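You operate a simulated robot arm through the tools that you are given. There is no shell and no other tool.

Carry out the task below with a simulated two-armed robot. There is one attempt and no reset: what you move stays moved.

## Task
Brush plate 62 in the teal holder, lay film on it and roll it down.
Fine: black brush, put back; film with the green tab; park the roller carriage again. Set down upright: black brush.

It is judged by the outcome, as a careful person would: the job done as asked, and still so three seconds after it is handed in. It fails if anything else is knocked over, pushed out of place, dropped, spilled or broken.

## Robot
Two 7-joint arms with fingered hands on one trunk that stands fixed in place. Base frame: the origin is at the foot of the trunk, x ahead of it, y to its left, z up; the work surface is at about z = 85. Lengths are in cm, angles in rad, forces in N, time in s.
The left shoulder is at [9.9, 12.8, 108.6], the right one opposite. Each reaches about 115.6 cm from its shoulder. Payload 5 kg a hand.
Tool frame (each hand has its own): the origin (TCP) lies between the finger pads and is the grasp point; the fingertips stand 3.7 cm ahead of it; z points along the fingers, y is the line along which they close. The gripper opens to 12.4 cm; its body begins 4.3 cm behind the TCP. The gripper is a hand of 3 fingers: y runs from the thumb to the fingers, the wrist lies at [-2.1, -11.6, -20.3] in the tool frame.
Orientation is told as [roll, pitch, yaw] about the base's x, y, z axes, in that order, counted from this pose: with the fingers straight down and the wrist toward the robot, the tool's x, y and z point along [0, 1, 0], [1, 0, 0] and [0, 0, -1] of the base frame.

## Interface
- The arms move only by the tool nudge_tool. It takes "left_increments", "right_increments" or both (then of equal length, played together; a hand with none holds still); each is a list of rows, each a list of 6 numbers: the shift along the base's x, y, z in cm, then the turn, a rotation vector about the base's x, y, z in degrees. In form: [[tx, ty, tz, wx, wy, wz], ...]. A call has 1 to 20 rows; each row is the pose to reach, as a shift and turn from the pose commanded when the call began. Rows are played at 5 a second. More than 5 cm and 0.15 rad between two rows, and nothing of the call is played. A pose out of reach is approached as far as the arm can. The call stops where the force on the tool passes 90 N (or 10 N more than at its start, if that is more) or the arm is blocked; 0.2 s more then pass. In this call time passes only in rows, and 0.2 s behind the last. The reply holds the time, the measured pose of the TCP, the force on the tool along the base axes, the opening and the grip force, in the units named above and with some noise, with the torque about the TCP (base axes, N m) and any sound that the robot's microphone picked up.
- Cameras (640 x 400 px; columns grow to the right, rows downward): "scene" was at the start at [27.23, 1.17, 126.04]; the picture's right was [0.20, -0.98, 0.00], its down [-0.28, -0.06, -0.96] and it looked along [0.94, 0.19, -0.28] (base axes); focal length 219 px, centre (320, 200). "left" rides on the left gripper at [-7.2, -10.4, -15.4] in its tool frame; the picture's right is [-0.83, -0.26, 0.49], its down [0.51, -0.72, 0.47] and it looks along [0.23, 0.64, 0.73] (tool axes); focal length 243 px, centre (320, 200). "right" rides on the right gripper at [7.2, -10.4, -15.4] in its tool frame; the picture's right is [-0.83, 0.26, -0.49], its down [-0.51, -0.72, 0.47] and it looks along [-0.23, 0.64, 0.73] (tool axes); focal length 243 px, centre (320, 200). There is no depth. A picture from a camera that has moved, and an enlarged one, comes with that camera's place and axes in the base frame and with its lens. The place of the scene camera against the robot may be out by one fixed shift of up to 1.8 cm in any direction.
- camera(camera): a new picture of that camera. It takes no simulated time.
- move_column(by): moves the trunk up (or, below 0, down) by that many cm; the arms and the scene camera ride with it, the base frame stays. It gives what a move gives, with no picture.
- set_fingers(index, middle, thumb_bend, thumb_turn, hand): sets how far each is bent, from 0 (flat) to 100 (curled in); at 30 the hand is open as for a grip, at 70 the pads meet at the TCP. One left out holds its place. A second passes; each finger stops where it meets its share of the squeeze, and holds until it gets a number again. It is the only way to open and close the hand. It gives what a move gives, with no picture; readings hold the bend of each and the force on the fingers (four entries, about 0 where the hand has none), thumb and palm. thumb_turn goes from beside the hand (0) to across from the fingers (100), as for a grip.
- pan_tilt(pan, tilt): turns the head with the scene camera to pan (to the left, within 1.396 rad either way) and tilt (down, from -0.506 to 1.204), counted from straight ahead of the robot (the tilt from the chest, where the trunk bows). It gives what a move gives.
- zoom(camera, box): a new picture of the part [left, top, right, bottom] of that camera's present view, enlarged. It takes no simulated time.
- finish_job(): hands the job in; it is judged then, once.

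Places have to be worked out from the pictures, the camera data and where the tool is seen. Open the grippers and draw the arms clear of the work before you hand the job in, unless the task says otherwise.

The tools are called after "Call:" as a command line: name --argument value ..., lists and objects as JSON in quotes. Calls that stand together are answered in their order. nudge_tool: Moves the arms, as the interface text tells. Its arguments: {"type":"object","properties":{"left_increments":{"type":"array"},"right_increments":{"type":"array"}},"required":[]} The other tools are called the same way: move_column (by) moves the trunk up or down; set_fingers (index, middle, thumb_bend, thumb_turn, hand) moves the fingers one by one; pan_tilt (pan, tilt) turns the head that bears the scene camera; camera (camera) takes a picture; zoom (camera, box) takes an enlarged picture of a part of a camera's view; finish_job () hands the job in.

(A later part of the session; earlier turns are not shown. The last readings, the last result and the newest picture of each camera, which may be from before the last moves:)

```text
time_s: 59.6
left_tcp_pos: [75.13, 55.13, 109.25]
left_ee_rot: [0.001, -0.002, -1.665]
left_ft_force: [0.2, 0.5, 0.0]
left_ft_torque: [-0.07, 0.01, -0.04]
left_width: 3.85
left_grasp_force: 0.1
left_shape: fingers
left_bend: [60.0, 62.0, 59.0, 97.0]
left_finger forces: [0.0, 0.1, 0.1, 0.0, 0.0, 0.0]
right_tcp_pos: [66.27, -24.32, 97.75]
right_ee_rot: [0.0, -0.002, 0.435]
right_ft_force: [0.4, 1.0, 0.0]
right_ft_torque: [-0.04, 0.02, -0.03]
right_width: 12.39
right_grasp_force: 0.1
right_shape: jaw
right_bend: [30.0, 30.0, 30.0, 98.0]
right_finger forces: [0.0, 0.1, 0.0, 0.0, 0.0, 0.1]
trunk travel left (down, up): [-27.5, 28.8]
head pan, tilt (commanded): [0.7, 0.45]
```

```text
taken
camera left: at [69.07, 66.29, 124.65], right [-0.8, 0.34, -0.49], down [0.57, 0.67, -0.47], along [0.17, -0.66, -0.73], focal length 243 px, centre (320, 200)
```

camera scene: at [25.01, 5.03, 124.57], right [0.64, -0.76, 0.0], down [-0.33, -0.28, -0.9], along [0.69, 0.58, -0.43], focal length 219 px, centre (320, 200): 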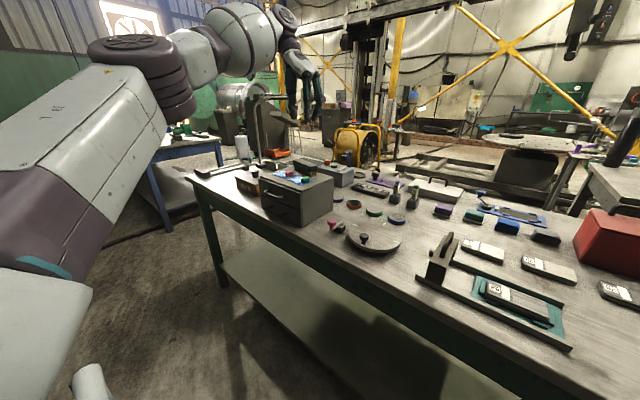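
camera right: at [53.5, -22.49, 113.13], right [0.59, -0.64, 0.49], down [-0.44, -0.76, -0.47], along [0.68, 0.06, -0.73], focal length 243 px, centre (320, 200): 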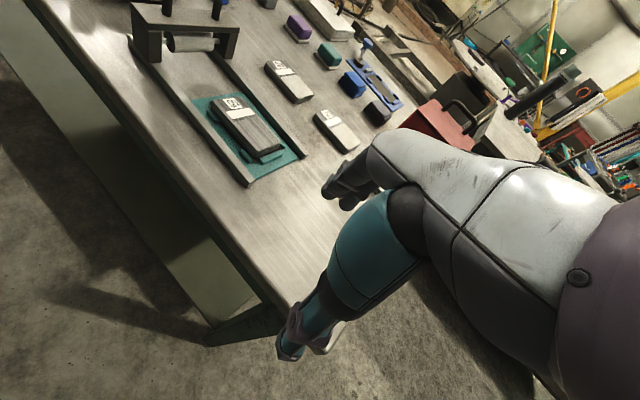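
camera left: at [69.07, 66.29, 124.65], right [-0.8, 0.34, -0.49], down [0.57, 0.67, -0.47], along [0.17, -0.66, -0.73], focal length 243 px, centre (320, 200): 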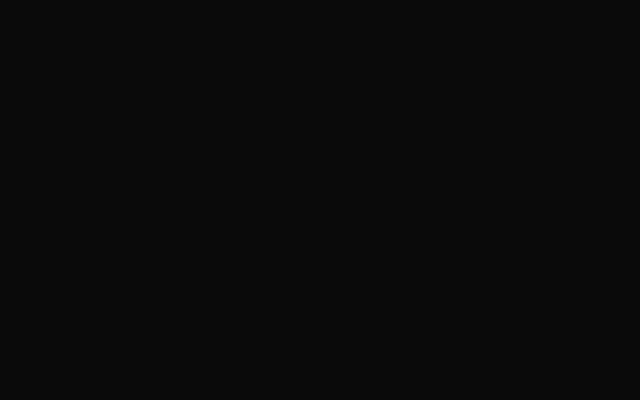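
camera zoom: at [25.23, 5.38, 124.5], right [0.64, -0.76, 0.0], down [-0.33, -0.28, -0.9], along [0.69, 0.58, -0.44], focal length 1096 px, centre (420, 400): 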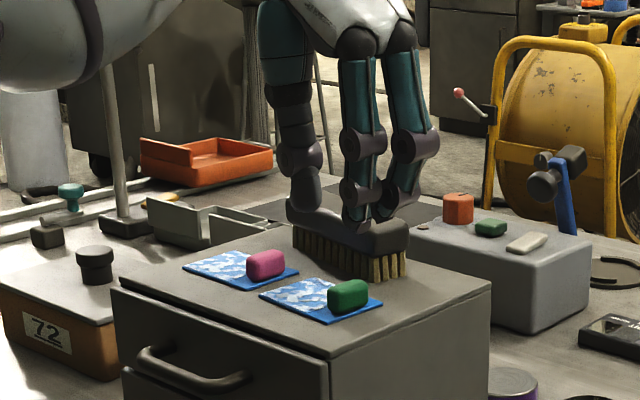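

The hand is centred over the green tab. I descend 4 cm more, so tips come level with the tab's top, and look.

Call:
nudge_tool --left_increments '[[0, -0.1, -2, 0, 0, 0], [0, -0.1, -3.8, 0, 0, 0]]'

Call:
zoom --camera "scene" --box '[275, 135, 335, 190]'

```text
time_s: 60.2
left_tcp_pos: [75.19, 54.86, 105.56]
left_ee_rot: [0.001, 0.0, -1.666]
left_ft_force: [0.4, -0.2, 0.2]
left_ft_torque: [-0.02, -0.03, -0.01]
left_width: 3.86
left_grasp_force: 0.1
left_shape: fingers
left_bend: [60.0, 62.0, 59.0, 97.0]
left_finger forces: [0.1, 0.1, 0.0, 0.0, 0.1, 0.0]
right_tcp_pos: [66.17, -24.45, 97.74]
right_ee_rot: [-0.002, -0.001, 0.436]
right_ft_force: [0.8, 0.0, 0.5]
right_ft_torque: [-0.01, 0.01, -0.01]
right_width: 12.35
right_grasp_force: 0.0
right_shape: jaw
right_bend: [30.0, 30.0, 30.0, 98.0]
right_finger forces: [0.0, 0.1, 0.0, 0.0, 0.0, 0.0]
trunk travel left (down, up): [-27.5, 28.8]
head pan, tilt (commanded): [0.7, 0.45]
```

```text
7.27 times, centred on (305, 162) of scene
camera zoom: at [25.16, 5.27, 124.53], right [0.64, -0.77, 0.0], down [-0.33, -0.28, -0.9], along [0.69, 0.58, -0.44], focal length 1595 px, centre (429, 473)
```

zoom: 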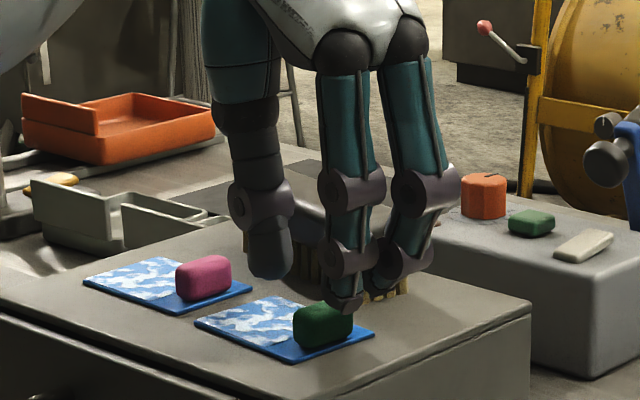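

Tips are still about 1 cm above the tab's top (they curl up as they bend). I lower 1.5 cm more and look.

Call:
nudge_tool --left_increments '[[-0.1, -0.05, -0.8, 0, 0, 0], [-0.2, -0.05, -1.5, 0, 0, 0]]'

Call:
zoom --camera "scene" --box '[275, 135, 335, 190]'

```text
time_s: 60.8
left_tcp_pos: [74.88, 54.83, 104.15]
left_ee_rot: [0.0, 0.001, -1.666]
left_ft_force: [-0.2, 1.1, 0.0]
left_ft_torque: [0.04, -0.01, 0.01]
left_width: 3.86
left_grasp_force: 0.2
left_shape: fingers
left_bend: [60.0, 62.0, 59.0, 97.0]
left_finger forces: [0.0, 0.1, 0.1, 0.0, 0.0, 0.0]
right_tcp_pos: [66.15, -24.53, 97.79]
right_ee_rot: [0.002, -0.002, 0.437]
right_ft_force: [-1.0, -0.3, 0.2]
right_ft_torque: [-0.02, -0.01, 0.0]
right_width: 12.36
right_grasp_force: 0.1
right_shape: jaw
right_bend: [30.0, 30.0, 30.0, 98.0]
right_finger forces: [0.0, 0.0, 0.0, 0.0, 0.0, 0.0]
trunk travel left (down, up): [-27.5, 28.8]
head pan, tilt (commanded): [0.7, 0.45]
```

```text
7.27 times, centred on (305, 162) of scene
camera zoom: at [25.1, 5.19, 124.54], right [0.64, -0.77, 0.0], down [-0.33, -0.28, -0.9], along [0.69, 0.58, -0.44], focal length 1595 px, centre (429, 473)
```

zoom: 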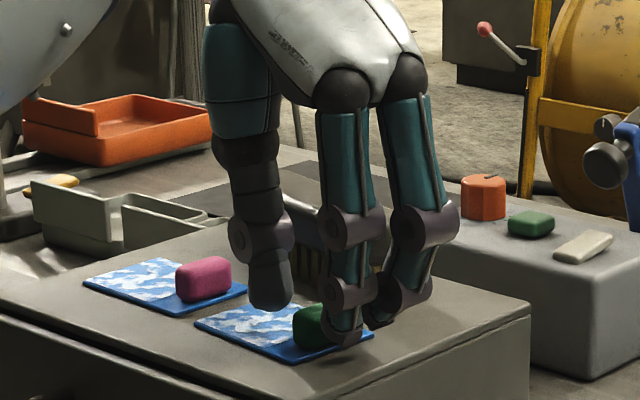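

Tips now flank the tab at about z≈100.7. I lower another 0.5 cm and check for contact.

Call:
nudge_tool --left_increments '[[0, 0, -0.3, 0, 0, 0], [0.1, 0, -0.55, 0, 0, 0]]'

Call:
zoom --camera "scene" --box '[280, 145, 330, 190]'

```text
time_s: 61.4
left_tcp_pos: [74.97, 54.61, 103.69]
left_ee_rot: [0.0, 0.001, -1.665]
left_ft_force: [-1.2, 0.1, 0.7]
left_ft_torque: [0.02, 0.01, 0.03]
left_width: 3.88
left_grasp_force: 0.1
left_shape: fingers
left_bend: [60.0, 62.0, 59.0, 97.0]
left_finger forces: [0.1, 0.1, 0.1, 0.0, 0.0, 0.0]
right_tcp_pos: [66.07, -24.53, 97.81]
right_ee_rot: [-0.001, 0.001, 0.437]
right_ft_force: [-0.7, -0.1, -0.9]
right_ft_torque: [0.02, 0.02, 0.03]
right_width: 12.36
right_grasp_force: 0.0
right_shape: jaw
right_bend: [30.0, 30.0, 30.0, 98.0]
right_finger forces: [0.0, 0.0, 0.0, 0.0, 0.0, 0.0]
trunk travel left (down, up): [-27.5, 28.8]
head pan, tilt (commanded): [0.7, 0.45]
```

```text
8.89 times, centred on (305, 168) of scene
camera zoom: at [25.11, 5.19, 124.54], right [0.64, -0.77, 0.0], down [-0.33, -0.28, -0.9], along [0.69, 0.58, -0.44], focal length 1949 px, centre (453, 489)
```

zoom: 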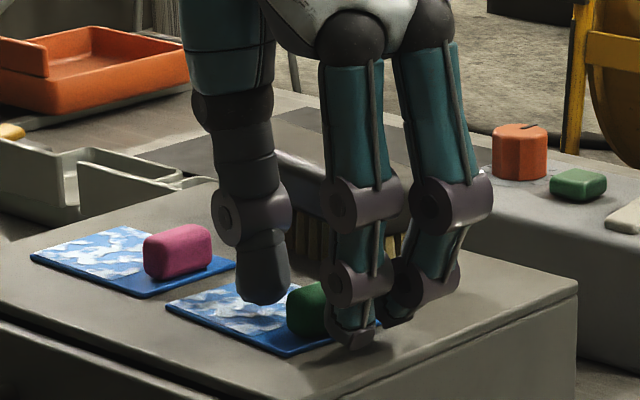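

No contact yet. I close in a gentle first step and look how the tab sits between the pads.

Call:
set_fingers --hand "left" --index 65 --middle 66 --thumb_bend 64

Call:
zoom --camera "scene" --box '[280, 145, 330, 190]'

```text
time_s: 62.4
left_tcp_pos: [75.03, 54.66, 103.5]
left_ee_rot: [-0.001, -0.001, -1.668]
left_ft_force: [-0.5, 1.1, -0.3]
left_ft_torque: [-0.01, 0.02, -0.02]
left_width: 2.37
left_grasp_force: 0.1
left_shape: fingers
left_bend: [65.0, 66.0, 64.0, 97.0]
left_finger forces: [0.1, 0.1, 0.0, 0.1, 0.0, 0.0]
right_tcp_pos: [66.2, -24.51, 97.82]
right_ee_rot: [0.0, 0.001, 0.436]
right_ft_force: [-0.6, -1.0, 0.2]
right_ft_torque: [0.01, 0.02, -0.01]
right_width: 12.38
right_grasp_force: 0.0
right_shape: jaw
right_bend: [30.0, 30.0, 30.0, 98.0]
right_finger forces: [0.0, 0.0, 0.0, 0.0, 0.1, 0.0]
trunk travel left (down, up): [-27.5, 28.8]
head pan, tilt (commanded): [0.7, 0.45]
```

```text
8.89 times, centred on (305, 168) of scene
camera zoom: at [25.11, 5.2, 124.54], right [0.64, -0.77, 0.0], down [-0.33, -0.28, -0.9], along [0.69, 0.58, -0.44], focal length 1949 px, centre (453, 489)
```

zoom: 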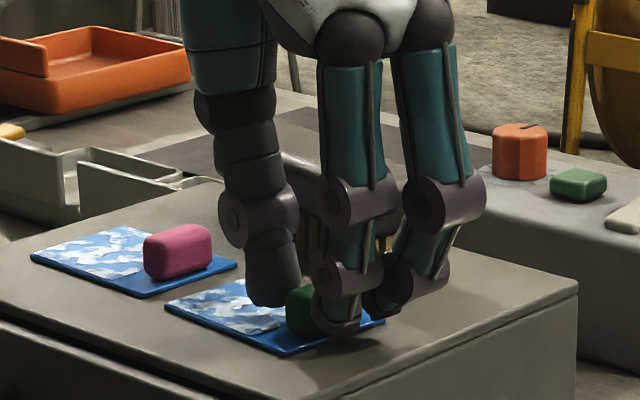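

Pads are about 0.5 cm from the tab on each side and tips rose slightly, so I lower 0.45 cm and then close fully.

Call:
nudge_tool --left_increments '[[0, 0.1, -0.45, 0, 0, 0]]'

Call:
set_fingers --hand "left" --index 74 --middle 74 --thumb_bend 73

Call:
zoom --camera "scene" --box '[280, 145, 330, 190]'

```text
time_s: 62.8
left_tcp_pos: [75.14, 54.68, 103.22]
left_ee_rot: [-0.001, 0.0, -1.664]
left_ft_force: [-0.7, 0.6, 1.2]
left_ft_torque: [0.07, 0.01, -0.02]
left_width: 2.38
left_grasp_force: 0.8
left_shape: fingers
left_bend: [65.0, 66.0, 64.0, 97.0]
left_finger forces: [0.0, 0.1, 0.1, 0.0, 1.2, 0.0]
right_tcp_pos: [66.16, -24.45, 97.8]
right_ee_rot: [-0.001, -0.001, 0.437]
right_ft_force: [-0.5, 0.0, 0.2]
right_ft_torque: [-0.01, -0.01, 0.01]
right_width: 12.37
right_grasp_force: 0.1
right_shape: jaw
right_bend: [30.0, 30.0, 30.0, 98.0]
right_finger forces: [0.0, 0.0, 0.1, 0.1, 0.0, 0.1]
trunk travel left (down, up): [-27.5, 28.8]
head pan, tilt (commanded): [0.7, 0.45]
```

```text
time_s: 63.8
left_tcp_pos: [75.05, 54.67, 103.28]
left_ee_rot: [0.0, 0.0, -1.666]
left_ft_force: [0.3, -1.5, 6.1]
left_ft_torque: [0.44, 0.11, -0.01]
left_width: 1.54
left_grasp_force: 19.9
left_shape: fingers
left_bend: [72.0, 73.0, 67.0, 96.0]
left_finger forces: [8.8, 5.0, 0.1, 0.0, 25.4, 0.0]
right_tcp_pos: [66.2, -24.61, 97.75]
right_ee_rot: [-0.002, -0.003, 0.437]
right_ft_force: [-0.4, 0.0, 0.3]
right_ft_torque: [-0.03, 0.01, 0.01]
right_width: 12.37
right_grasp_force: 0.1
right_shape: jaw
right_bend: [30.0, 30.0, 30.0, 98.0]
right_finger forces: [0.0, 0.0, 0.0, 0.0, 0.1, 0.1]
trunk travel left (down, up): [-27.5, 28.8]
head pan, tilt (commanded): [0.7, 0.45]
```

```text
8.89 times, centred on (305, 168) of scene
camera zoom: at [25.07, 5.15, 124.55], right [0.64, -0.77, 0.0], down [-0.33, -0.28, -0.9], along [0.69, 0.58, -0.43], focal length 1949 px, centre (453, 489)
```

zoom: 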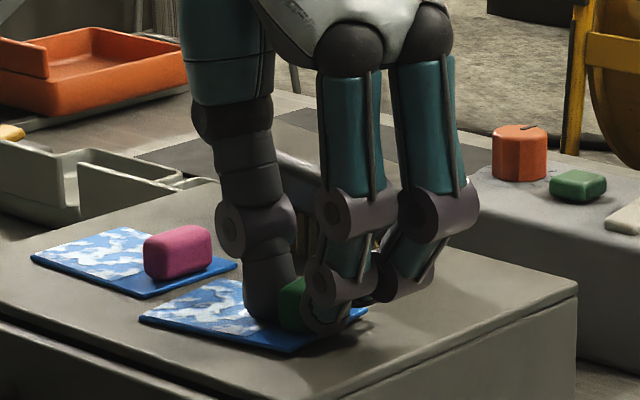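

Tab is gripped (1.54 cm wide, ~20 N). I lift gently and check the film comes along.

Call:
nudge_tool --left_increments '[[0, 0, 0.4, 0, 0, 0], [0, 0, 1.5, 0, 0, 0], [0, 0, 4, 0, 0, 0]]'

Call:
zoom --camera "scene" --box '[275, 125, 335, 190]'

```text
time_s: 64.6
left_tcp_pos: [74.98, 54.73, 107.28]
left_ee_rot: [0.0, 0.002, -1.665]
left_ft_force: [0.0, -0.4, 0.7]
left_ft_torque: [-0.01, -0.02, -0.02]
left_width: 1.56
left_grasp_force: 13.3
left_shape: fingers
left_bend: [73.0, 73.0, 67.0, 96.0]
left_finger forces: [9.9, 4.0, 0.0, 0.0, 13.9, 0.1]
right_tcp_pos: [66.01, -24.65, 97.72]
right_ee_rot: [0.001, -0.002, 0.435]
right_ft_force: [0.1, 0.0, 0.3]
right_ft_torque: [0.0, -0.04, -0.01]
right_width: 12.39
right_grasp_force: 0.0
right_shape: jaw
right_bend: [30.0, 30.0, 30.0, 98.0]
right_finger forces: [0.0, 0.0, 0.0, 0.0, 0.1, 0.0]
trunk travel left (down, up): [-27.5, 28.8]
head pan, tilt (commanded): [0.7, 0.45]
```

```text
6.15 times, centred on (305, 158) of scene
camera zoom: at [25.02, 5.11, 124.57], right [0.64, -0.77, 0.0], down [-0.33, -0.28, -0.9], along [0.69, 0.58, -0.43], focal length 1349 px, centre (412, 462)
```

zoom: 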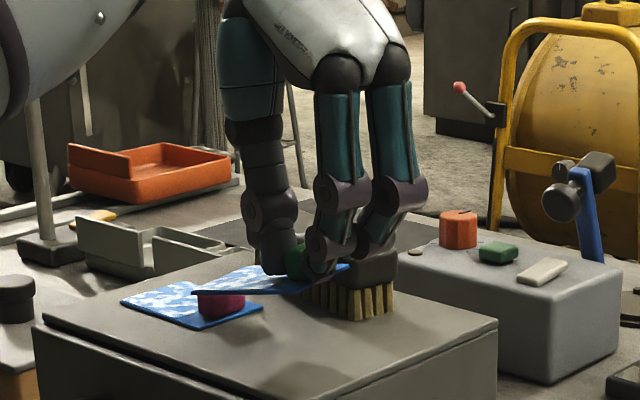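

The film is up, drooping a few degrees at its free end. I carry it high toward the plate, turning the hand to -90° so the film lines up with y.

Call:
nudge_tool --left_increments '[[0, 0, 4.5, 0, 0, 0], [0, 0, 8.5, 0, 0, 0], [0.1, -4.6, 9, 0, 0, 0], [0.2, -9.2, 9, 0, 0, 0], [0.3, -13.8, 9, 0, 0, 0], [0.4, -18.4, 9, 0, 0, 0.5], [0.5, -23, 9, 0, 0, 1], [0.6, -27.6, 9, 0, 0, 1.5], [0.7, -32.2, 9, 0, 0, 2], [0.8, -36.8, 9, 0, 0, 2.5], [0.9, -41.4, 9, 0, 0, 3], [1, -46, 9, 0, 0, 3.5], [1.1, -50.6, 9, 0, 0, 4], [1.2, -55.2, 9, 0, 0, 4.5], [1.3, -59.8, 9, 0, 0, 5], [1.3, -64, 9, 0, 0, 5.5]]'

Call:
pan_tilt --pan 0.0 --tilt 0.5

Call:
camera --camera "scene"

Call:
camera --camera "right"

Call:
camera --camera "left"

```text
time_s: 68.0
left_tcp_pos: [76.29, -9.31, 116.1]
left_ee_rot: [-0.001, 0.002, -1.567]
left_ft_force: [-1.0, -0.8, -0.4]
left_ft_torque: [0.03, 0.03, 0.0]
left_width: 1.55
left_grasp_force: 13.2
left_shape: fingers
left_bend: [73.0, 73.0, 67.0, 96.0]
left_finger forces: [9.6, 3.7, 0.0, 0.0, 13.3, 0.0]
right_tcp_pos: [66.2, -24.67, 97.85]
right_ee_rot: [0.001, -0.003, 0.436]
right_ft_force: [1.4, -1.2, 0.1]
right_ft_torque: [0.06, 0.01, -0.03]
right_width: 12.39
right_grasp_force: 0.1
right_shape: jaw
right_bend: [30.0, 30.0, 30.0, 98.0]
right_finger forces: [0.1, 0.0, 0.1, 0.1, 0.1, 0.0]
trunk travel left (down, up): [-27.5, 28.8]
head pan, tilt (commanded): [0.7, 0.45]
```

```text
time_s: 69.1
left_tcp_pos: [76.36, -9.16, 116.27]
left_ee_rot: [0.001, -0.001, -1.57]
left_ft_force: [0.6, 0.3, -0.1]
left_ft_torque: [-0.02, 0.03, 0.01]
left_width: 1.53
left_grasp_force: 13.2
left_shape: fingers
left_bend: [73.0, 73.0, 67.0, 96.0]
left_finger forces: [9.5, 3.7, 0.0, 0.0, 13.3, 0.0]
right_tcp_pos: [66.15, -24.5, 97.76]
right_ee_rot: [0.0, 0.0, 0.438]
right_ft_force: [0.3, 0.3, 0.4]
right_ft_torque: [0.04, 0.0, 0.01]
right_width: 12.35
right_grasp_force: 0.0
right_shape: jaw
right_bend: [30.0, 30.0, 30.0, 98.0]
right_finger forces: [0.1, 0.0, 0.0, 0.0, 0.0, 0.1]
trunk travel left (down, up): [-27.5, 28.8]
head pan, tilt (commanded): [0.0, 0.499]
```

```text
taken
camera scene: at [27.19, -0.7, 124.09], right [0.0, -1.0, 0.0], down [-0.48, 0.0, -0.88], along [0.88, 0.0, -0.48], focal length 219 px, centre (320, 200)
```

scene: 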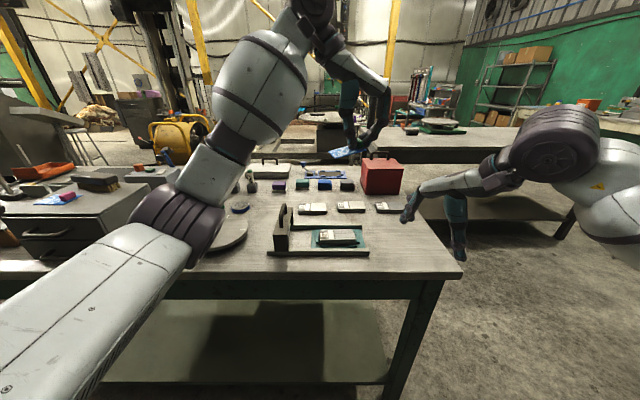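

```text
taken
camera right: at [53.59, -22.33, 113.12], right [0.59, -0.64, 0.49], down [-0.44, -0.76, -0.47], along [0.68, 0.06, -0.73], focal length 243 px, centre (320, 200)
```

right: 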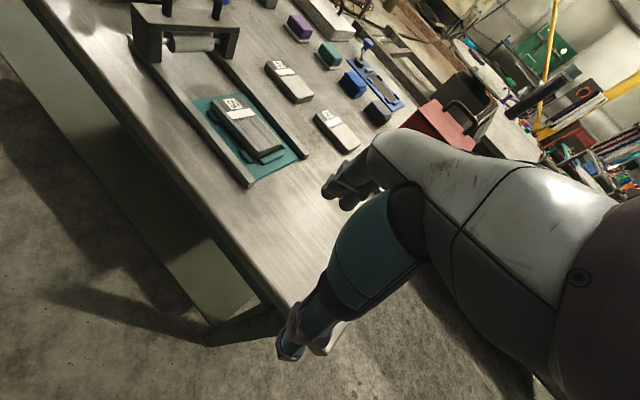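

```text
taken
camera left: at [69.18, 1.27, 131.59], right [-0.83, 0.26, -0.49], down [0.51, 0.72, -0.47], along [0.23, -0.64, -0.73], focal length 243 px, centre (320, 200)
```

left: 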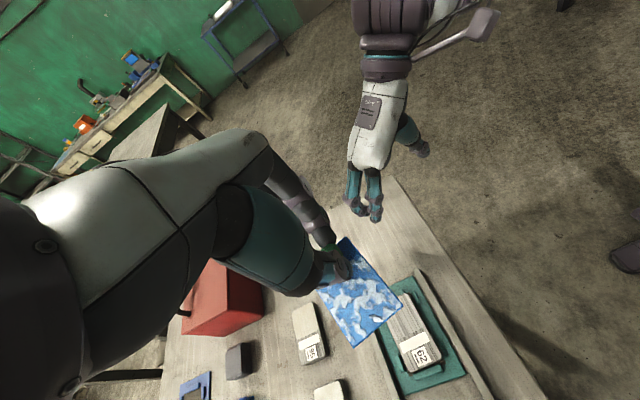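

The left camera works again and shows film and plate together. I zoom in to align.

Call:
zoom --camera "left" --box '[290, 220, 480, 400]'

Call:
zoom --camera "scene" --box '[270, 80, 420, 270]'

```text
2.22 times, centred on (385, 310) of left
camera zoom: at [69.18, 1.27, 131.59], right [-0.83, 0.26, -0.49], down [0.51, 0.72, -0.47], along [0.23, -0.64, -0.73], focal length 539 px, centre (176, -44)
```

zoom: 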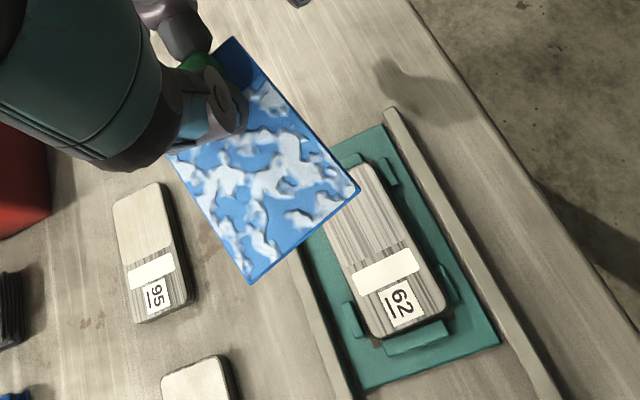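

```text
2.11 times, centred on (345, 175) of scene
camera zoom: at [27.19, -0.7, 124.09], right [0.0, -1.0, 0.0], down [-0.48, 0.0, -0.88], along [0.88, 0.0, -0.48], focal length 462 px, centre (267, 253)
```

zoom: 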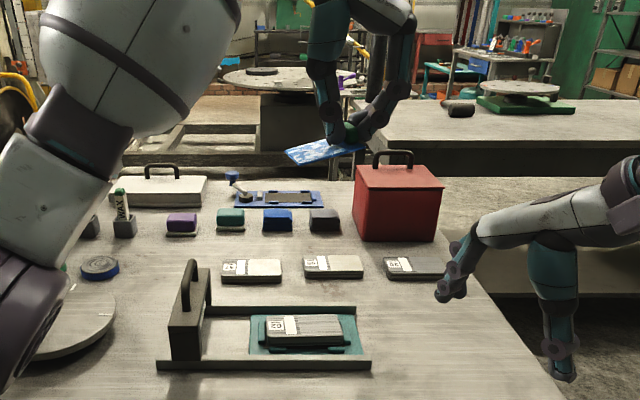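

The film is turned +15° relative to the plate in my grip, so I rotate the hand by -15° and shift so the film centre goes to about (76.5, -6.6), then look again.

Call:
nudge_tool --left_increments '[[0, -0.4, 0, 0, 0, -7.5], [0.1, -0.8, 0, 0, 0, -15.3]]'

Call:
camera --camera "left"

Call:
zoom --camera "left" --box '[290, 200, 480, 380]'

Call:
zoom --camera "scene" --box '[310, 100, 400, 170]'

```text
time_s: 69.7
left_tcp_pos: [76.53, -9.93, 116.1]
left_ee_rot: [0.0, 0.0, -1.837]
left_ft_force: [0.0, -0.2, 0.0]
left_ft_torque: [-0.01, 0.0, 0.02]
left_width: 1.54
left_grasp_force: 13.5
left_shape: fingers
left_bend: [73.0, 73.0, 67.0, 96.0]
left_finger forces: [9.6, 3.8, 0.1, 0.0, 13.3, 0.1]
right_tcp_pos: [66.16, -24.55, 97.77]
right_ee_rot: [0.001, -0.001, 0.437]
right_ft_force: [0.0, 0.1, 0.6]
right_ft_torque: [0.0, 0.05, 0.02]
right_width: 12.36
right_grasp_force: 0.0
right_shape: jaw
right_bend: [30.0, 30.0, 30.0, 98.0]
right_finger forces: [0.0, 0.1, 0.0, 0.0, 0.0, 0.0]
trunk travel left (down, up): [-27.5, 28.8]
head pan, tilt (commanded): [0.0, 0.499]
```

```text
taken
camera left: at [72.32, 2.0, 131.52], right [-0.73, 0.47, -0.49], down [0.68, 0.56, -0.47], along [0.05, -0.68, -0.73], focal length 243 px, centre (320, 200)
```

left: 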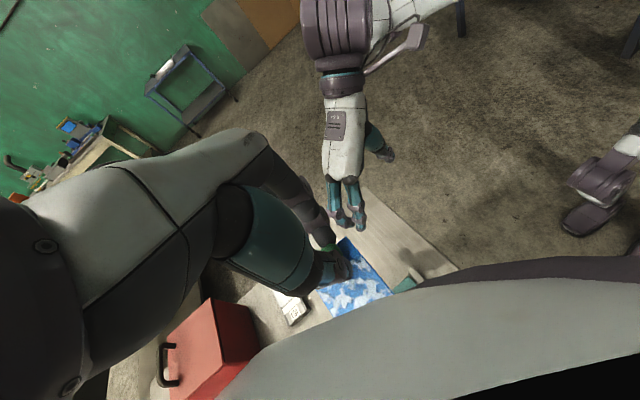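

```text
2.22 times, centred on (385, 290) of left
camera zoom: at [72.32, 2.0, 131.52], right [-0.73, 0.47, -0.49], down [0.68, 0.56, -0.47], along [0.05, -0.68, -0.73], focal length 539 px, centre (176, 0)
```

zoom: 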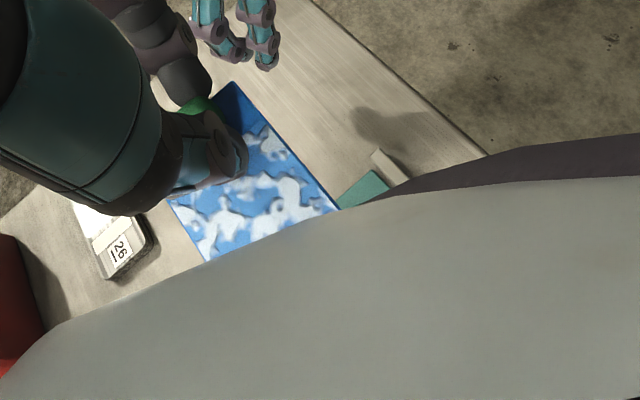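

```text
5.71 times, centred on (355, 135) of scene
camera zoom: at [27.2, -0.74, 124.09], right [0.0, -1.0, 0.0], down [-0.48, 0.0, -0.88], along [0.88, 0.0, -0.48], focal length 1253 px, centre (120, 571)
```

zoom: 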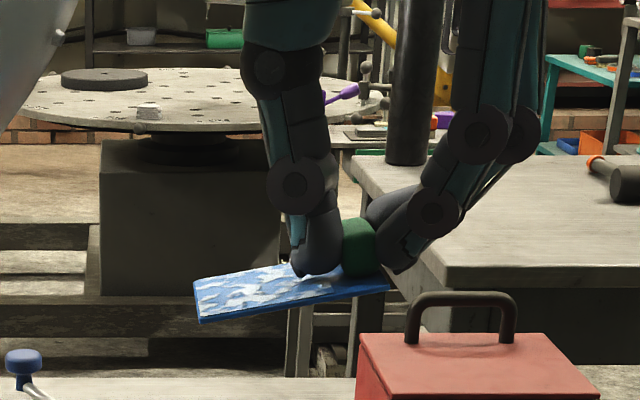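

The scene view shows the film drooping about 10.5° at its free end. I tilt the hand +10.5° about x to level it and shift -0.75 cm in y to keep it centred.

Call:
nudge_tool --left_increments '[[0, -0.4, 0, 5.25, 0, 0], [0, -0.75, 0, 10.5, 0, 0]]'

Call:
zoom --camera "scene" --box '[310, 100, 400, 170]'

Call:
zoom --camera "left" --box '[290, 200, 480, 380]'

Call:
camera --camera "right"

```text
time_s: 70.3
left_tcp_pos: [76.46, -10.69, 116.18]
left_ee_rot: [-0.049, 0.179, -1.841]
left_ft_force: [0.5, -1.0, -1.2]
left_ft_torque: [-0.02, -0.01, 0.04]
left_width: 1.52
left_grasp_force: 13.0
left_shape: fingers
left_bend: [73.0, 73.0, 67.0, 96.0]
left_finger forces: [9.6, 3.7, 0.1, 0.1, 13.3, 0.0]
right_tcp_pos: [66.17, -24.4, 97.86]
right_ee_rot: [0.0, -0.003, 0.437]
right_ft_force: [-0.1, -0.4, -0.5]
right_ft_torque: [-0.03, 0.0, 0.03]
right_width: 12.35
right_grasp_force: 0.1
right_shape: jaw
right_bend: [30.0, 30.0, 30.0, 98.0]
right_finger forces: [0.0, 0.1, 0.0, 0.1, 0.0, 0.0]
trunk travel left (down, up): [-27.5, 28.8]
head pan, tilt (commanded): [0.0, 0.499]
```

```text
5.71 times, centred on (355, 135) of scene
camera zoom: at [27.13, -0.69, 124.11], right [0.0, -1.0, 0.0], down [-0.48, 0.0, -0.88], along [0.88, 0.0, -0.48], focal length 1253 px, centre (120, 571)
```

zoom: 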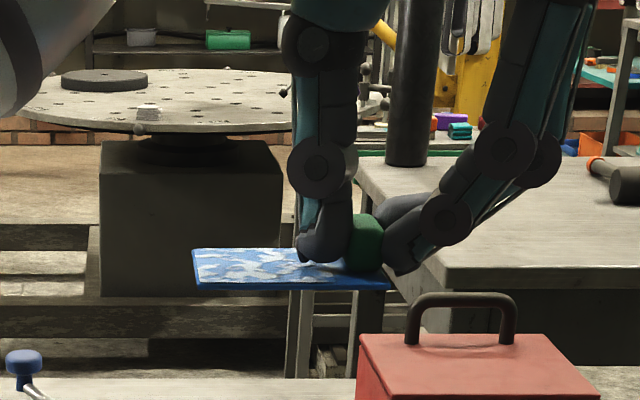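

```text
2.22 times, centred on (385, 290) of left
camera zoom: at [72.26, -1.71, 133.5], right [-0.73, 0.55, -0.4], down [0.68, 0.64, -0.36], along [0.06, -0.53, -0.84], focal length 539 px, centre (176, 0)
```

zoom: 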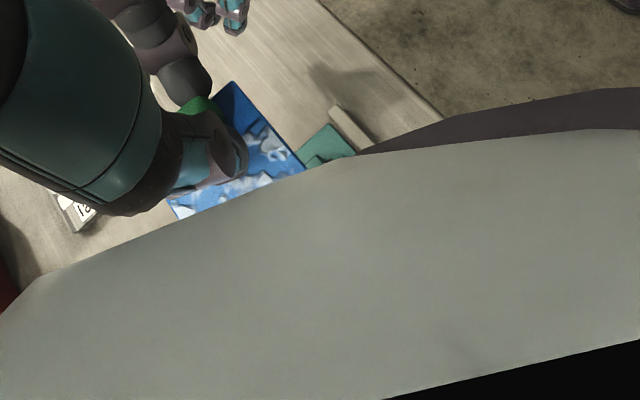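

```text
taken
camera right: at [53.54, -22.31, 113.15], right [0.59, -0.64, 0.49], down [-0.44, -0.76, -0.47], along [0.68, 0.06, -0.73], focal length 243 px, centre (320, 200)
```

right: 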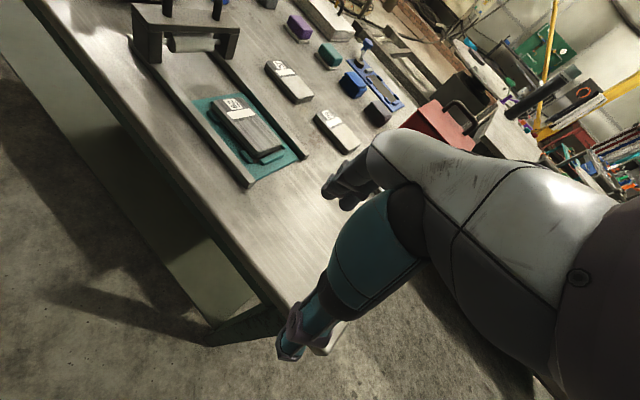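

The film is level and square now. I lower it to about 3 cm above the plate and check from scene and right cameras.

Call:
nudge_tool --left_increments '[[0, 0, -4.5, 0, 0, 0], [0, 0, -9, 0, 0, 0], [0, 0, -13.5, 0, 0, 0], [0, 0, -18, 0, 0, 0], [0, 0, -21, 0, 0, 0]]'

Call:
zoom --camera "scene" --box '[310, 190, 400, 270]'

Call:
zoom --camera "right" --box '[180, 60, 330, 200]'

Call:
camera --camera "left"

```text
time_s: 71.5
left_tcp_pos: [76.52, -10.69, 95.05]
left_ee_rot: [-0.047, 0.175, -1.842]
left_ft_force: [1.2, -0.2, -0.2]
left_ft_torque: [-0.03, -0.01, 0.02]
left_width: 1.56
left_grasp_force: 13.8
left_shape: fingers
left_bend: [73.0, 73.0, 67.0, 96.0]
left_finger forces: [9.6, 3.6, 0.1, 0.1, 13.3, 0.0]
right_tcp_pos: [66.14, -24.53, 97.75]
right_ee_rot: [0.0, 0.0, 0.436]
right_ft_force: [0.2, 0.0, -0.5]
right_ft_torque: [0.01, 0.01, -0.01]
right_width: 12.37
right_grasp_force: 0.0
right_shape: jaw
right_bend: [30.0, 30.0, 30.0, 98.0]
right_finger forces: [0.0, 0.0, 0.0, 0.0, 0.0, 0.0]
trunk travel left (down, up): [-27.5, 28.8]
head pan, tilt (commanded): [0.0, 0.499]
```

```text
5.00 times, centred on (355, 230) of scene
camera zoom: at [27.21, -0.71, 124.09], right [0.0, -1.0, 0.0], down [-0.48, 0.0, -0.88], along [0.88, 0.0, -0.48], focal length 1096 px, centre (145, 50)
```

zoom: 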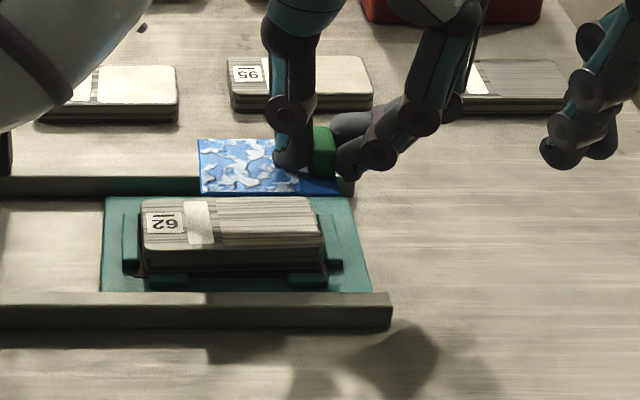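

```text
2.86 times, centred on (255, 130) of right
camera zoom: at [53.61, -22.33, 113.1], right [0.59, -0.64, 0.49], down [-0.44, -0.76, -0.47], along [0.68, 0.06, -0.73], focal length 693 px, centre (506, 400)
```

zoom: 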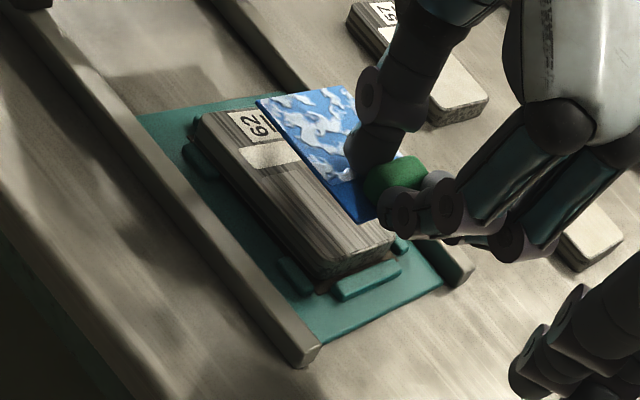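

```text
taken
camera left: at [72.37, -1.71, 112.32], right [-0.73, 0.55, -0.4], down [0.68, 0.64, -0.36], along [0.06, -0.54, -0.84], focal length 243 px, centre (320, 200)
```

left: 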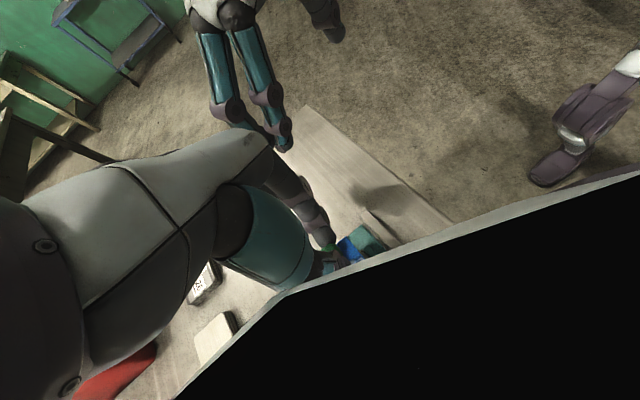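

The film is aligned: x 73.95–78.95, y about -3.3 to -10.5, level, centred over the plate's face with the tab at the far end. I lower to ~0.8 cm above the plate and re-check.

Call:
nudge_tool --left_increments '[[0, 0.1, -1.5, 0, 0, 0], [0, 0.2, -3, 0, 0, 0]]'

Call:
zoom --camera "scene" --box '[330, 205, 390, 255]'

Call:
zoom --camera "right" --box '[200, 70, 300, 170]'

```text
time_s: 72.1
left_tcp_pos: [76.48, -10.53, 92.09]
left_ee_rot: [-0.049, 0.176, -1.839]
left_ft_force: [-0.5, 0.8, -1.0]
left_ft_torque: [0.0, 0.0, 0.0]
left_width: 1.55
left_grasp_force: 13.1
left_shape: fingers
left_bend: [73.0, 73.0, 67.0, 96.0]
left_finger forces: [9.8, 3.7, 0.1, 0.1, 13.2, 0.1]
right_tcp_pos: [66.15, -24.6, 97.85]
right_ee_rot: [0.003, -0.001, 0.436]
right_ft_force: [-0.8, 0.3, -0.4]
right_ft_torque: [-0.01, 0.01, 0.02]
right_width: 12.34
right_grasp_force: 0.1
right_shape: jaw
right_bend: [30.0, 30.0, 30.0, 98.0]
right_finger forces: [0.1, 0.0, 0.0, 0.1, 0.0, 0.0]
trunk travel left (down, up): [-27.5, 28.8]
head pan, tilt (commanded): [0.0, 0.499]
```

```text
8.00 times, centred on (360, 230) of scene
camera zoom: at [27.2, -0.72, 124.09], right [0.0, -1.0, 0.0], down [-0.48, 0.0, -0.88], along [0.88, 0.0, -0.48], focal length 1754 px, centre (0, -40)
```

zoom: 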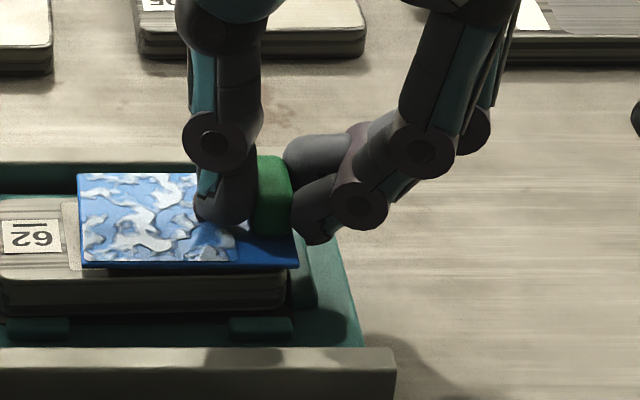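

```text
4.00 times, centred on (250, 120) of right
camera zoom: at [53.6, -22.33, 113.11], right [0.59, -0.64, 0.49], down [-0.44, -0.76, -0.47], along [0.68, 0.06, -0.73], focal length 970 px, centre (600, 520)
```

zoom: 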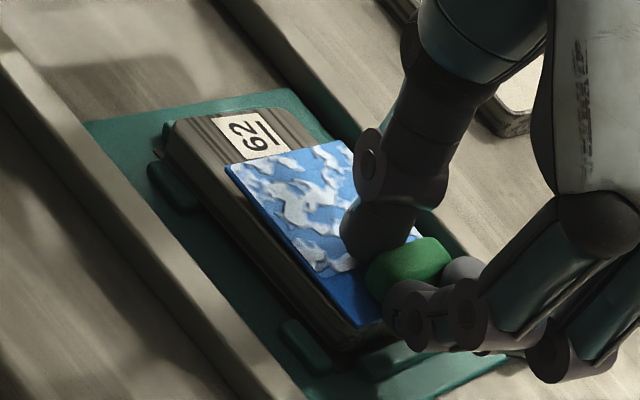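

Nicely aligned. I lower in small steps until the film meets the plate.

Call:
nudge_tool --left_increments '[[0, 0, -0.3, 0, 0, 0], [0, 0, -0.6, 0, 0, 0]]'

Call:
zoom --camera "scene" --box '[330, 205, 390, 255]'

```text
time_s: 72.7
left_tcp_pos: [76.44, -10.53, 91.42]
left_ee_rot: [-0.049, 0.178, -1.842]
left_ft_force: [-0.1, -0.8, 0.3]
left_ft_torque: [-0.01, 0.0, 0.02]
left_width: 1.57
left_grasp_force: 14.0
left_shape: fingers
left_bend: [73.0, 73.0, 67.0, 96.0]
left_finger forces: [9.7, 3.7, 0.0, 0.0, 13.4, 0.0]
right_tcp_pos: [66.15, -24.55, 97.75]
right_ee_rot: [0.0, -0.001, 0.437]
right_ft_force: [-0.3, 0.3, -1.0]
right_ft_torque: [-0.01, 0.0, -0.01]
right_width: 12.39
right_grasp_force: 0.0
right_shape: jaw
right_bend: [30.0, 30.0, 30.0, 98.0]
right_finger forces: [0.0, 0.0, 0.0, 0.0, 0.0, 0.0]
trunk travel left (down, up): [-27.5, 28.8]
head pan, tilt (commanded): [0.0, 0.499]
```

```text
8.00 times, centred on (360, 230) of scene
camera zoom: at [27.18, -0.72, 124.09], right [0.0, -1.0, 0.0], down [-0.48, 0.0, -0.88], along [0.88, 0.0, -0.48], focal length 1754 px, centre (0, -40)
```

zoom: 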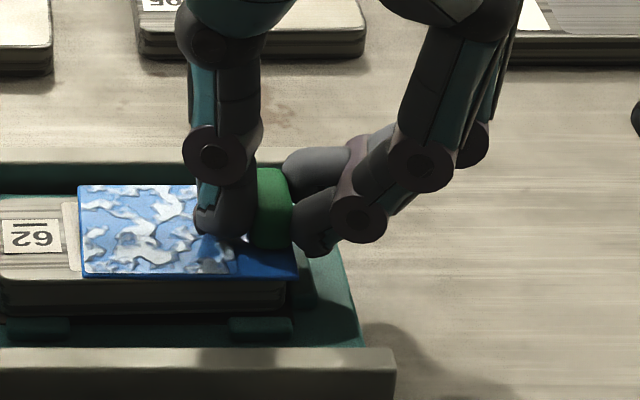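

Still just above. Two more 0.15–0.2 cm steps.

Call:
nudge_tool --left_increments '[[0, 0, -0.2, 0, 0, 0]]'

Call:
nudge_tool --left_increments '[[0, 0, -0.15, 0, 0, 0]]'

Call:
zoom --camera "scene" --box '[330, 205, 390, 255]'

```text
time_s: 73.1
left_tcp_pos: [76.42, -10.53, 91.37]
left_ee_rot: [-0.049, 0.175, -1.84]
left_ft_force: [0.7, 0.5, 1.0]
left_ft_torque: [0.03, 0.03, -0.03]
left_width: 1.54
left_grasp_force: 13.6
left_shape: fingers
left_bend: [73.0, 73.0, 67.0, 96.0]
left_finger forces: [10.2, 3.5, 0.0, 0.0, 13.4, 0.0]
right_tcp_pos: [66.19, -24.55, 97.74]
right_ee_rot: [-0.001, 0.0, 0.437]
right_ft_force: [0.7, -0.1, -0.2]
right_ft_torque: [0.01, -0.03, -0.01]
right_width: 12.35
right_grasp_force: 0.1
right_shape: jaw
right_bend: [30.0, 30.0, 30.0, 98.0]
right_finger forces: [0.0, 0.1, 0.0, 0.0, 0.1, 0.0]
trunk travel left (down, up): [-27.5, 28.8]
head pan, tilt (commanded): [0.0, 0.499]
```

```text
time_s: 73.5
left_tcp_pos: [76.46, -10.51, 91.1]
left_ee_rot: [-0.05, 0.176, -1.841]
left_ft_force: [0.5, -0.7, 2.5]
left_ft_torque: [0.11, 0.03, -0.01]
left_width: 1.53
left_grasp_force: 13.4
left_shape: fingers
left_bend: [73.0, 73.0, 67.0, 96.0]
left_finger forces: [10.6, 3.4, 0.0, 0.0, 13.0, 0.0]
right_tcp_pos: [66.12, -24.53, 97.8]
right_ee_rot: [-0.001, 0.0, 0.438]
right_ft_force: [-0.3, 0.5, -0.6]
right_ft_torque: [-0.06, -0.03, 0.0]
right_width: 12.35
right_grasp_force: 0.2
right_shape: jaw
right_bend: [30.0, 30.0, 30.0, 98.0]
right_finger forces: [0.1, 0.1, 0.0, 0.1, 0.0, 0.1]
trunk travel left (down, up): [-27.5, 28.8]
head pan, tilt (commanded): [0.0, 0.499]
```

```text
8.00 times, centred on (360, 230) of scene
camera zoom: at [27.17, -0.72, 124.1], right [0.0, -1.0, 0.0], down [-0.48, 0.0, -0.88], along [0.88, 0.0, -0.48], focal length 1754 px, centre (0, -40)
```

zoom: 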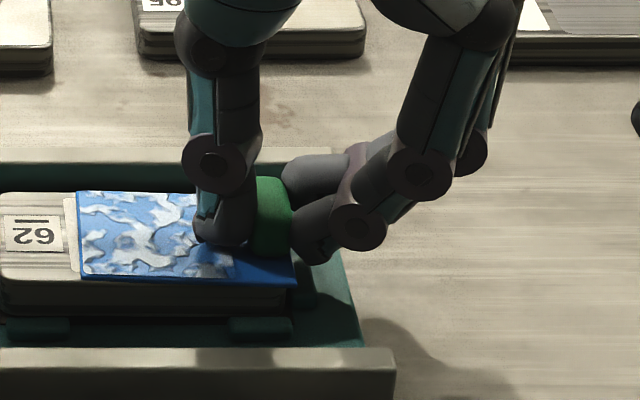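

Contact at 2.5 N – the film is on the plate. I open the fingers just enough to free the tab.

Call:
set_fingers --hand "left" --index 67 --middle 67 --thumb_bend 62

Call:
zoom --camera "scene" --box '[330, 205, 390, 255]'

Call:
zoom --camera "right" --box '[200, 70, 300, 170]'

```text
time_s: 74.5
left_tcp_pos: [76.56, -10.57, 91.01]
left_ee_rot: [-0.049, 0.177, -1.842]
left_ft_force: [-0.6, -0.2, 2.4]
left_ft_torque: [0.06, 0.03, 0.0]
left_width: 2.35
left_grasp_force: 1.0
left_shape: fingers
left_bend: [67.0, 67.0, 62.0, 97.0]
left_finger forces: [0.1, 0.0, 0.0, 0.1, 2.0, 0.0]
right_tcp_pos: [66.08, -24.57, 97.71]
right_ee_rot: [0.0, -0.002, 0.436]
right_ft_force: [0.1, 0.0, 0.5]
right_ft_torque: [0.02, -0.01, 0.04]
right_width: 12.38
right_grasp_force: 0.0
right_shape: jaw
right_bend: [30.0, 30.0, 30.0, 98.0]
right_finger forces: [0.1, 0.1, 0.0, 0.1, 0.0, 0.0]
trunk travel left (down, up): [-27.5, 28.8]
head pan, tilt (commanded): [0.0, 0.499]
```

```text
8.00 times, centred on (360, 230) of scene
camera zoom: at [27.16, -0.72, 124.1], right [0.0, -1.0, 0.0], down [-0.48, 0.0, -0.88], along [0.88, 0.0, -0.48], focal length 1754 px, centre (0, -40)
```

zoom: 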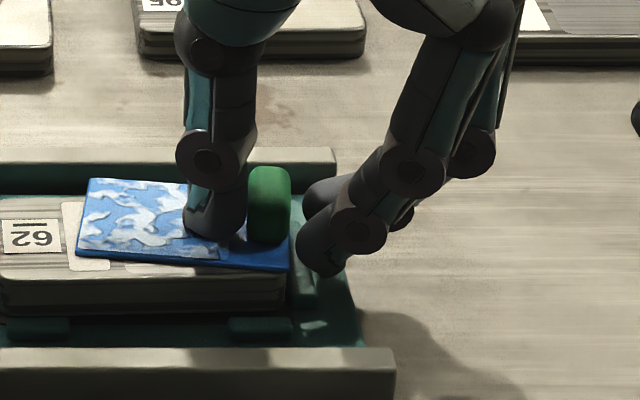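

```text
4.00 times, centred on (250, 120) of right
camera zoom: at [53.57, -22.34, 113.12], right [0.59, -0.64, 0.49], down [-0.44, -0.76, -0.47], along [0.68, 0.06, -0.73], focal length 970 px, centre (600, 520)
```

zoom: 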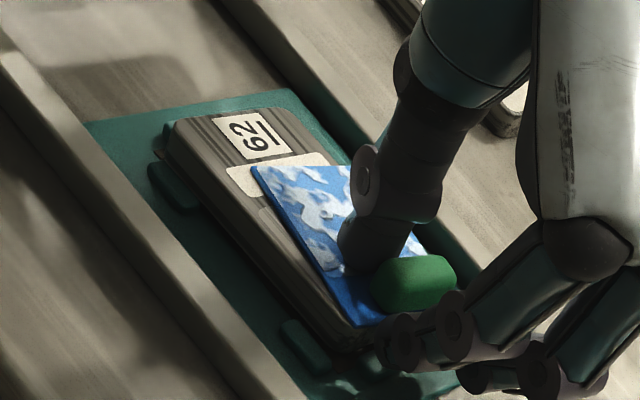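

The film swung about 10° on release. I first lift the hand straight clear, then measure how it lies before correcting it.

Call:
nudge_tool --left_increments '[[0, 0, 0.4, 0, 0, 0], [0, 0, 1.5, 0, 0, 0], [0, 0, 4, 0, 0, 0], [0, 0, 8, 0, 0, 0]]'

Call:
zoom --camera "scene" --box '[330, 205, 390, 255]'

Call:
zoom --camera "right" --box '[200, 80, 300, 170]'

```text
time_s: 75.5
left_tcp_pos: [76.31, -10.63, 99.09]
left_ee_rot: [-0.047, 0.175, -1.842]
left_ft_force: [-0.7, 0.5, -1.0]
left_ft_torque: [0.0, 0.01, 0.0]
left_width: 2.34
left_grasp_force: 0.1
left_shape: fingers
left_bend: [67.0, 67.0, 62.0, 97.0]
left_finger forces: [0.0, 0.0, 0.0, 0.1, 0.0, 0.0]
right_tcp_pos: [66.12, -24.52, 97.76]
right_ee_rot: [-0.001, 0.0, 0.436]
right_ft_force: [0.0, 0.3, -0.6]
right_ft_torque: [0.03, -0.02, 0.04]
right_width: 12.36
right_grasp_force: 0.1
right_shape: jaw
right_bend: [30.0, 30.0, 30.0, 98.0]
right_finger forces: [0.0, 0.0, 0.1, 0.0, 0.0, 0.0]
trunk travel left (down, up): [-27.5, 28.8]
head pan, tilt (commanded): [0.0, 0.499]
```

```text
8.00 times, centred on (360, 230) of scene
camera zoom: at [27.07, -0.73, 124.12], right [0.0, -1.0, 0.0], down [-0.48, 0.0, -0.88], along [0.88, 0.0, -0.48], focal length 1754 px, centre (0, -40)
```

zoom: 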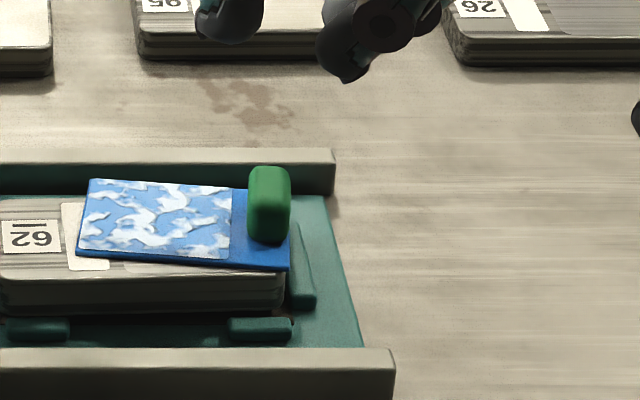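

```text
4.44 times, centred on (250, 125) of right
camera zoom: at [53.48, -22.35, 113.17], right [0.59, -0.64, 0.49], down [-0.44, -0.76, -0.47], along [0.68, 0.06, -0.73], focal length 1078 px, centre (631, 533)
```

zoom: 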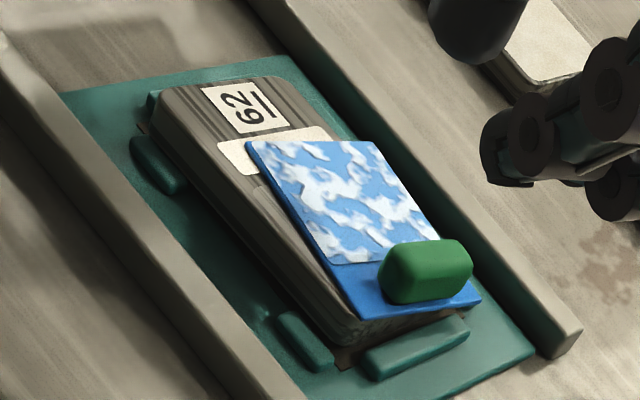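

The film lies on the plate but turned ~-7.5° and ~0.7 cm too far back. I'll go straight back down over the tab, re-grip (which squares it to the fingers), adjust, and then release thumb first.

Call:
nudge_tool --left_increments '[[0, 0, -3, 0, 0, 0], [0, 0, -5.5, 0, 0, 0], [0, 0, -7.6, 0, 0, 0]]'

Call:
zoom --camera "scene" --box '[330, 205, 390, 255]'

Call:
zoom --camera "right" --box '[200, 80, 300, 170]'

```text
time_s: 76.3
left_tcp_pos: [76.47, -10.54, 91.46]
left_ee_rot: [-0.049, 0.175, -1.842]
left_ft_force: [-0.5, -0.6, -0.3]
left_ft_torque: [0.02, 0.01, 0.02]
left_width: 2.35
left_grasp_force: 0.3
left_shape: fingers
left_bend: [67.0, 67.0, 62.0, 97.0]
left_finger forces: [0.0, 0.0, 0.0, 0.0, 0.0, 0.0]
right_tcp_pos: [66.31, -24.49, 97.72]
right_ee_rot: [0.0, 0.002, 0.435]
right_ft_force: [-0.8, 0.9, 0.0]
right_ft_torque: [0.02, 0.0, -0.01]
right_width: 12.39
right_grasp_force: 0.1
right_shape: jaw
right_bend: [30.0, 30.0, 30.0, 98.0]
right_finger forces: [0.0, 0.1, 0.1, 0.1, 0.1, 0.0]
trunk travel left (down, up): [-27.5, 28.8]
head pan, tilt (commanded): [0.0, 0.499]
```

```text
8.00 times, centred on (360, 230) of scene
camera zoom: at [27.24, -0.7, 124.08], right [0.0, -1.0, 0.0], down [-0.48, 0.0, -0.88], along [0.88, 0.0, -0.48], focal length 1754 px, centre (0, -40)
```

zoom: 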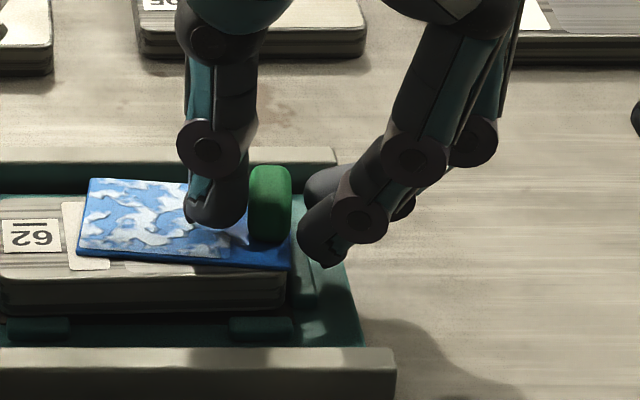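

```text
4.44 times, centred on (250, 125) of right
camera zoom: at [53.64, -22.32, 113.09], right [0.59, -0.64, 0.49], down [-0.44, -0.76, -0.47], along [0.68, 0.06, -0.73], focal length 1078 px, centre (631, 533)
```

zoom: 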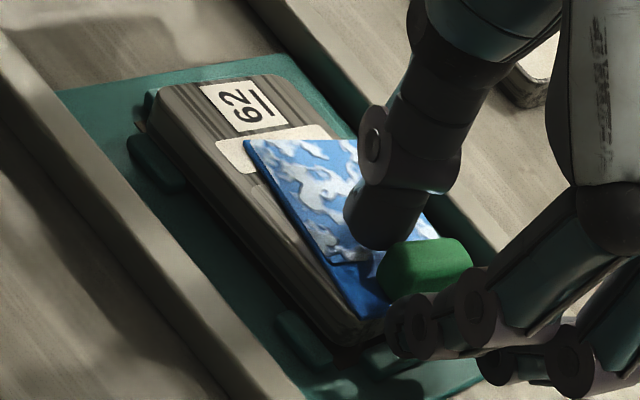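

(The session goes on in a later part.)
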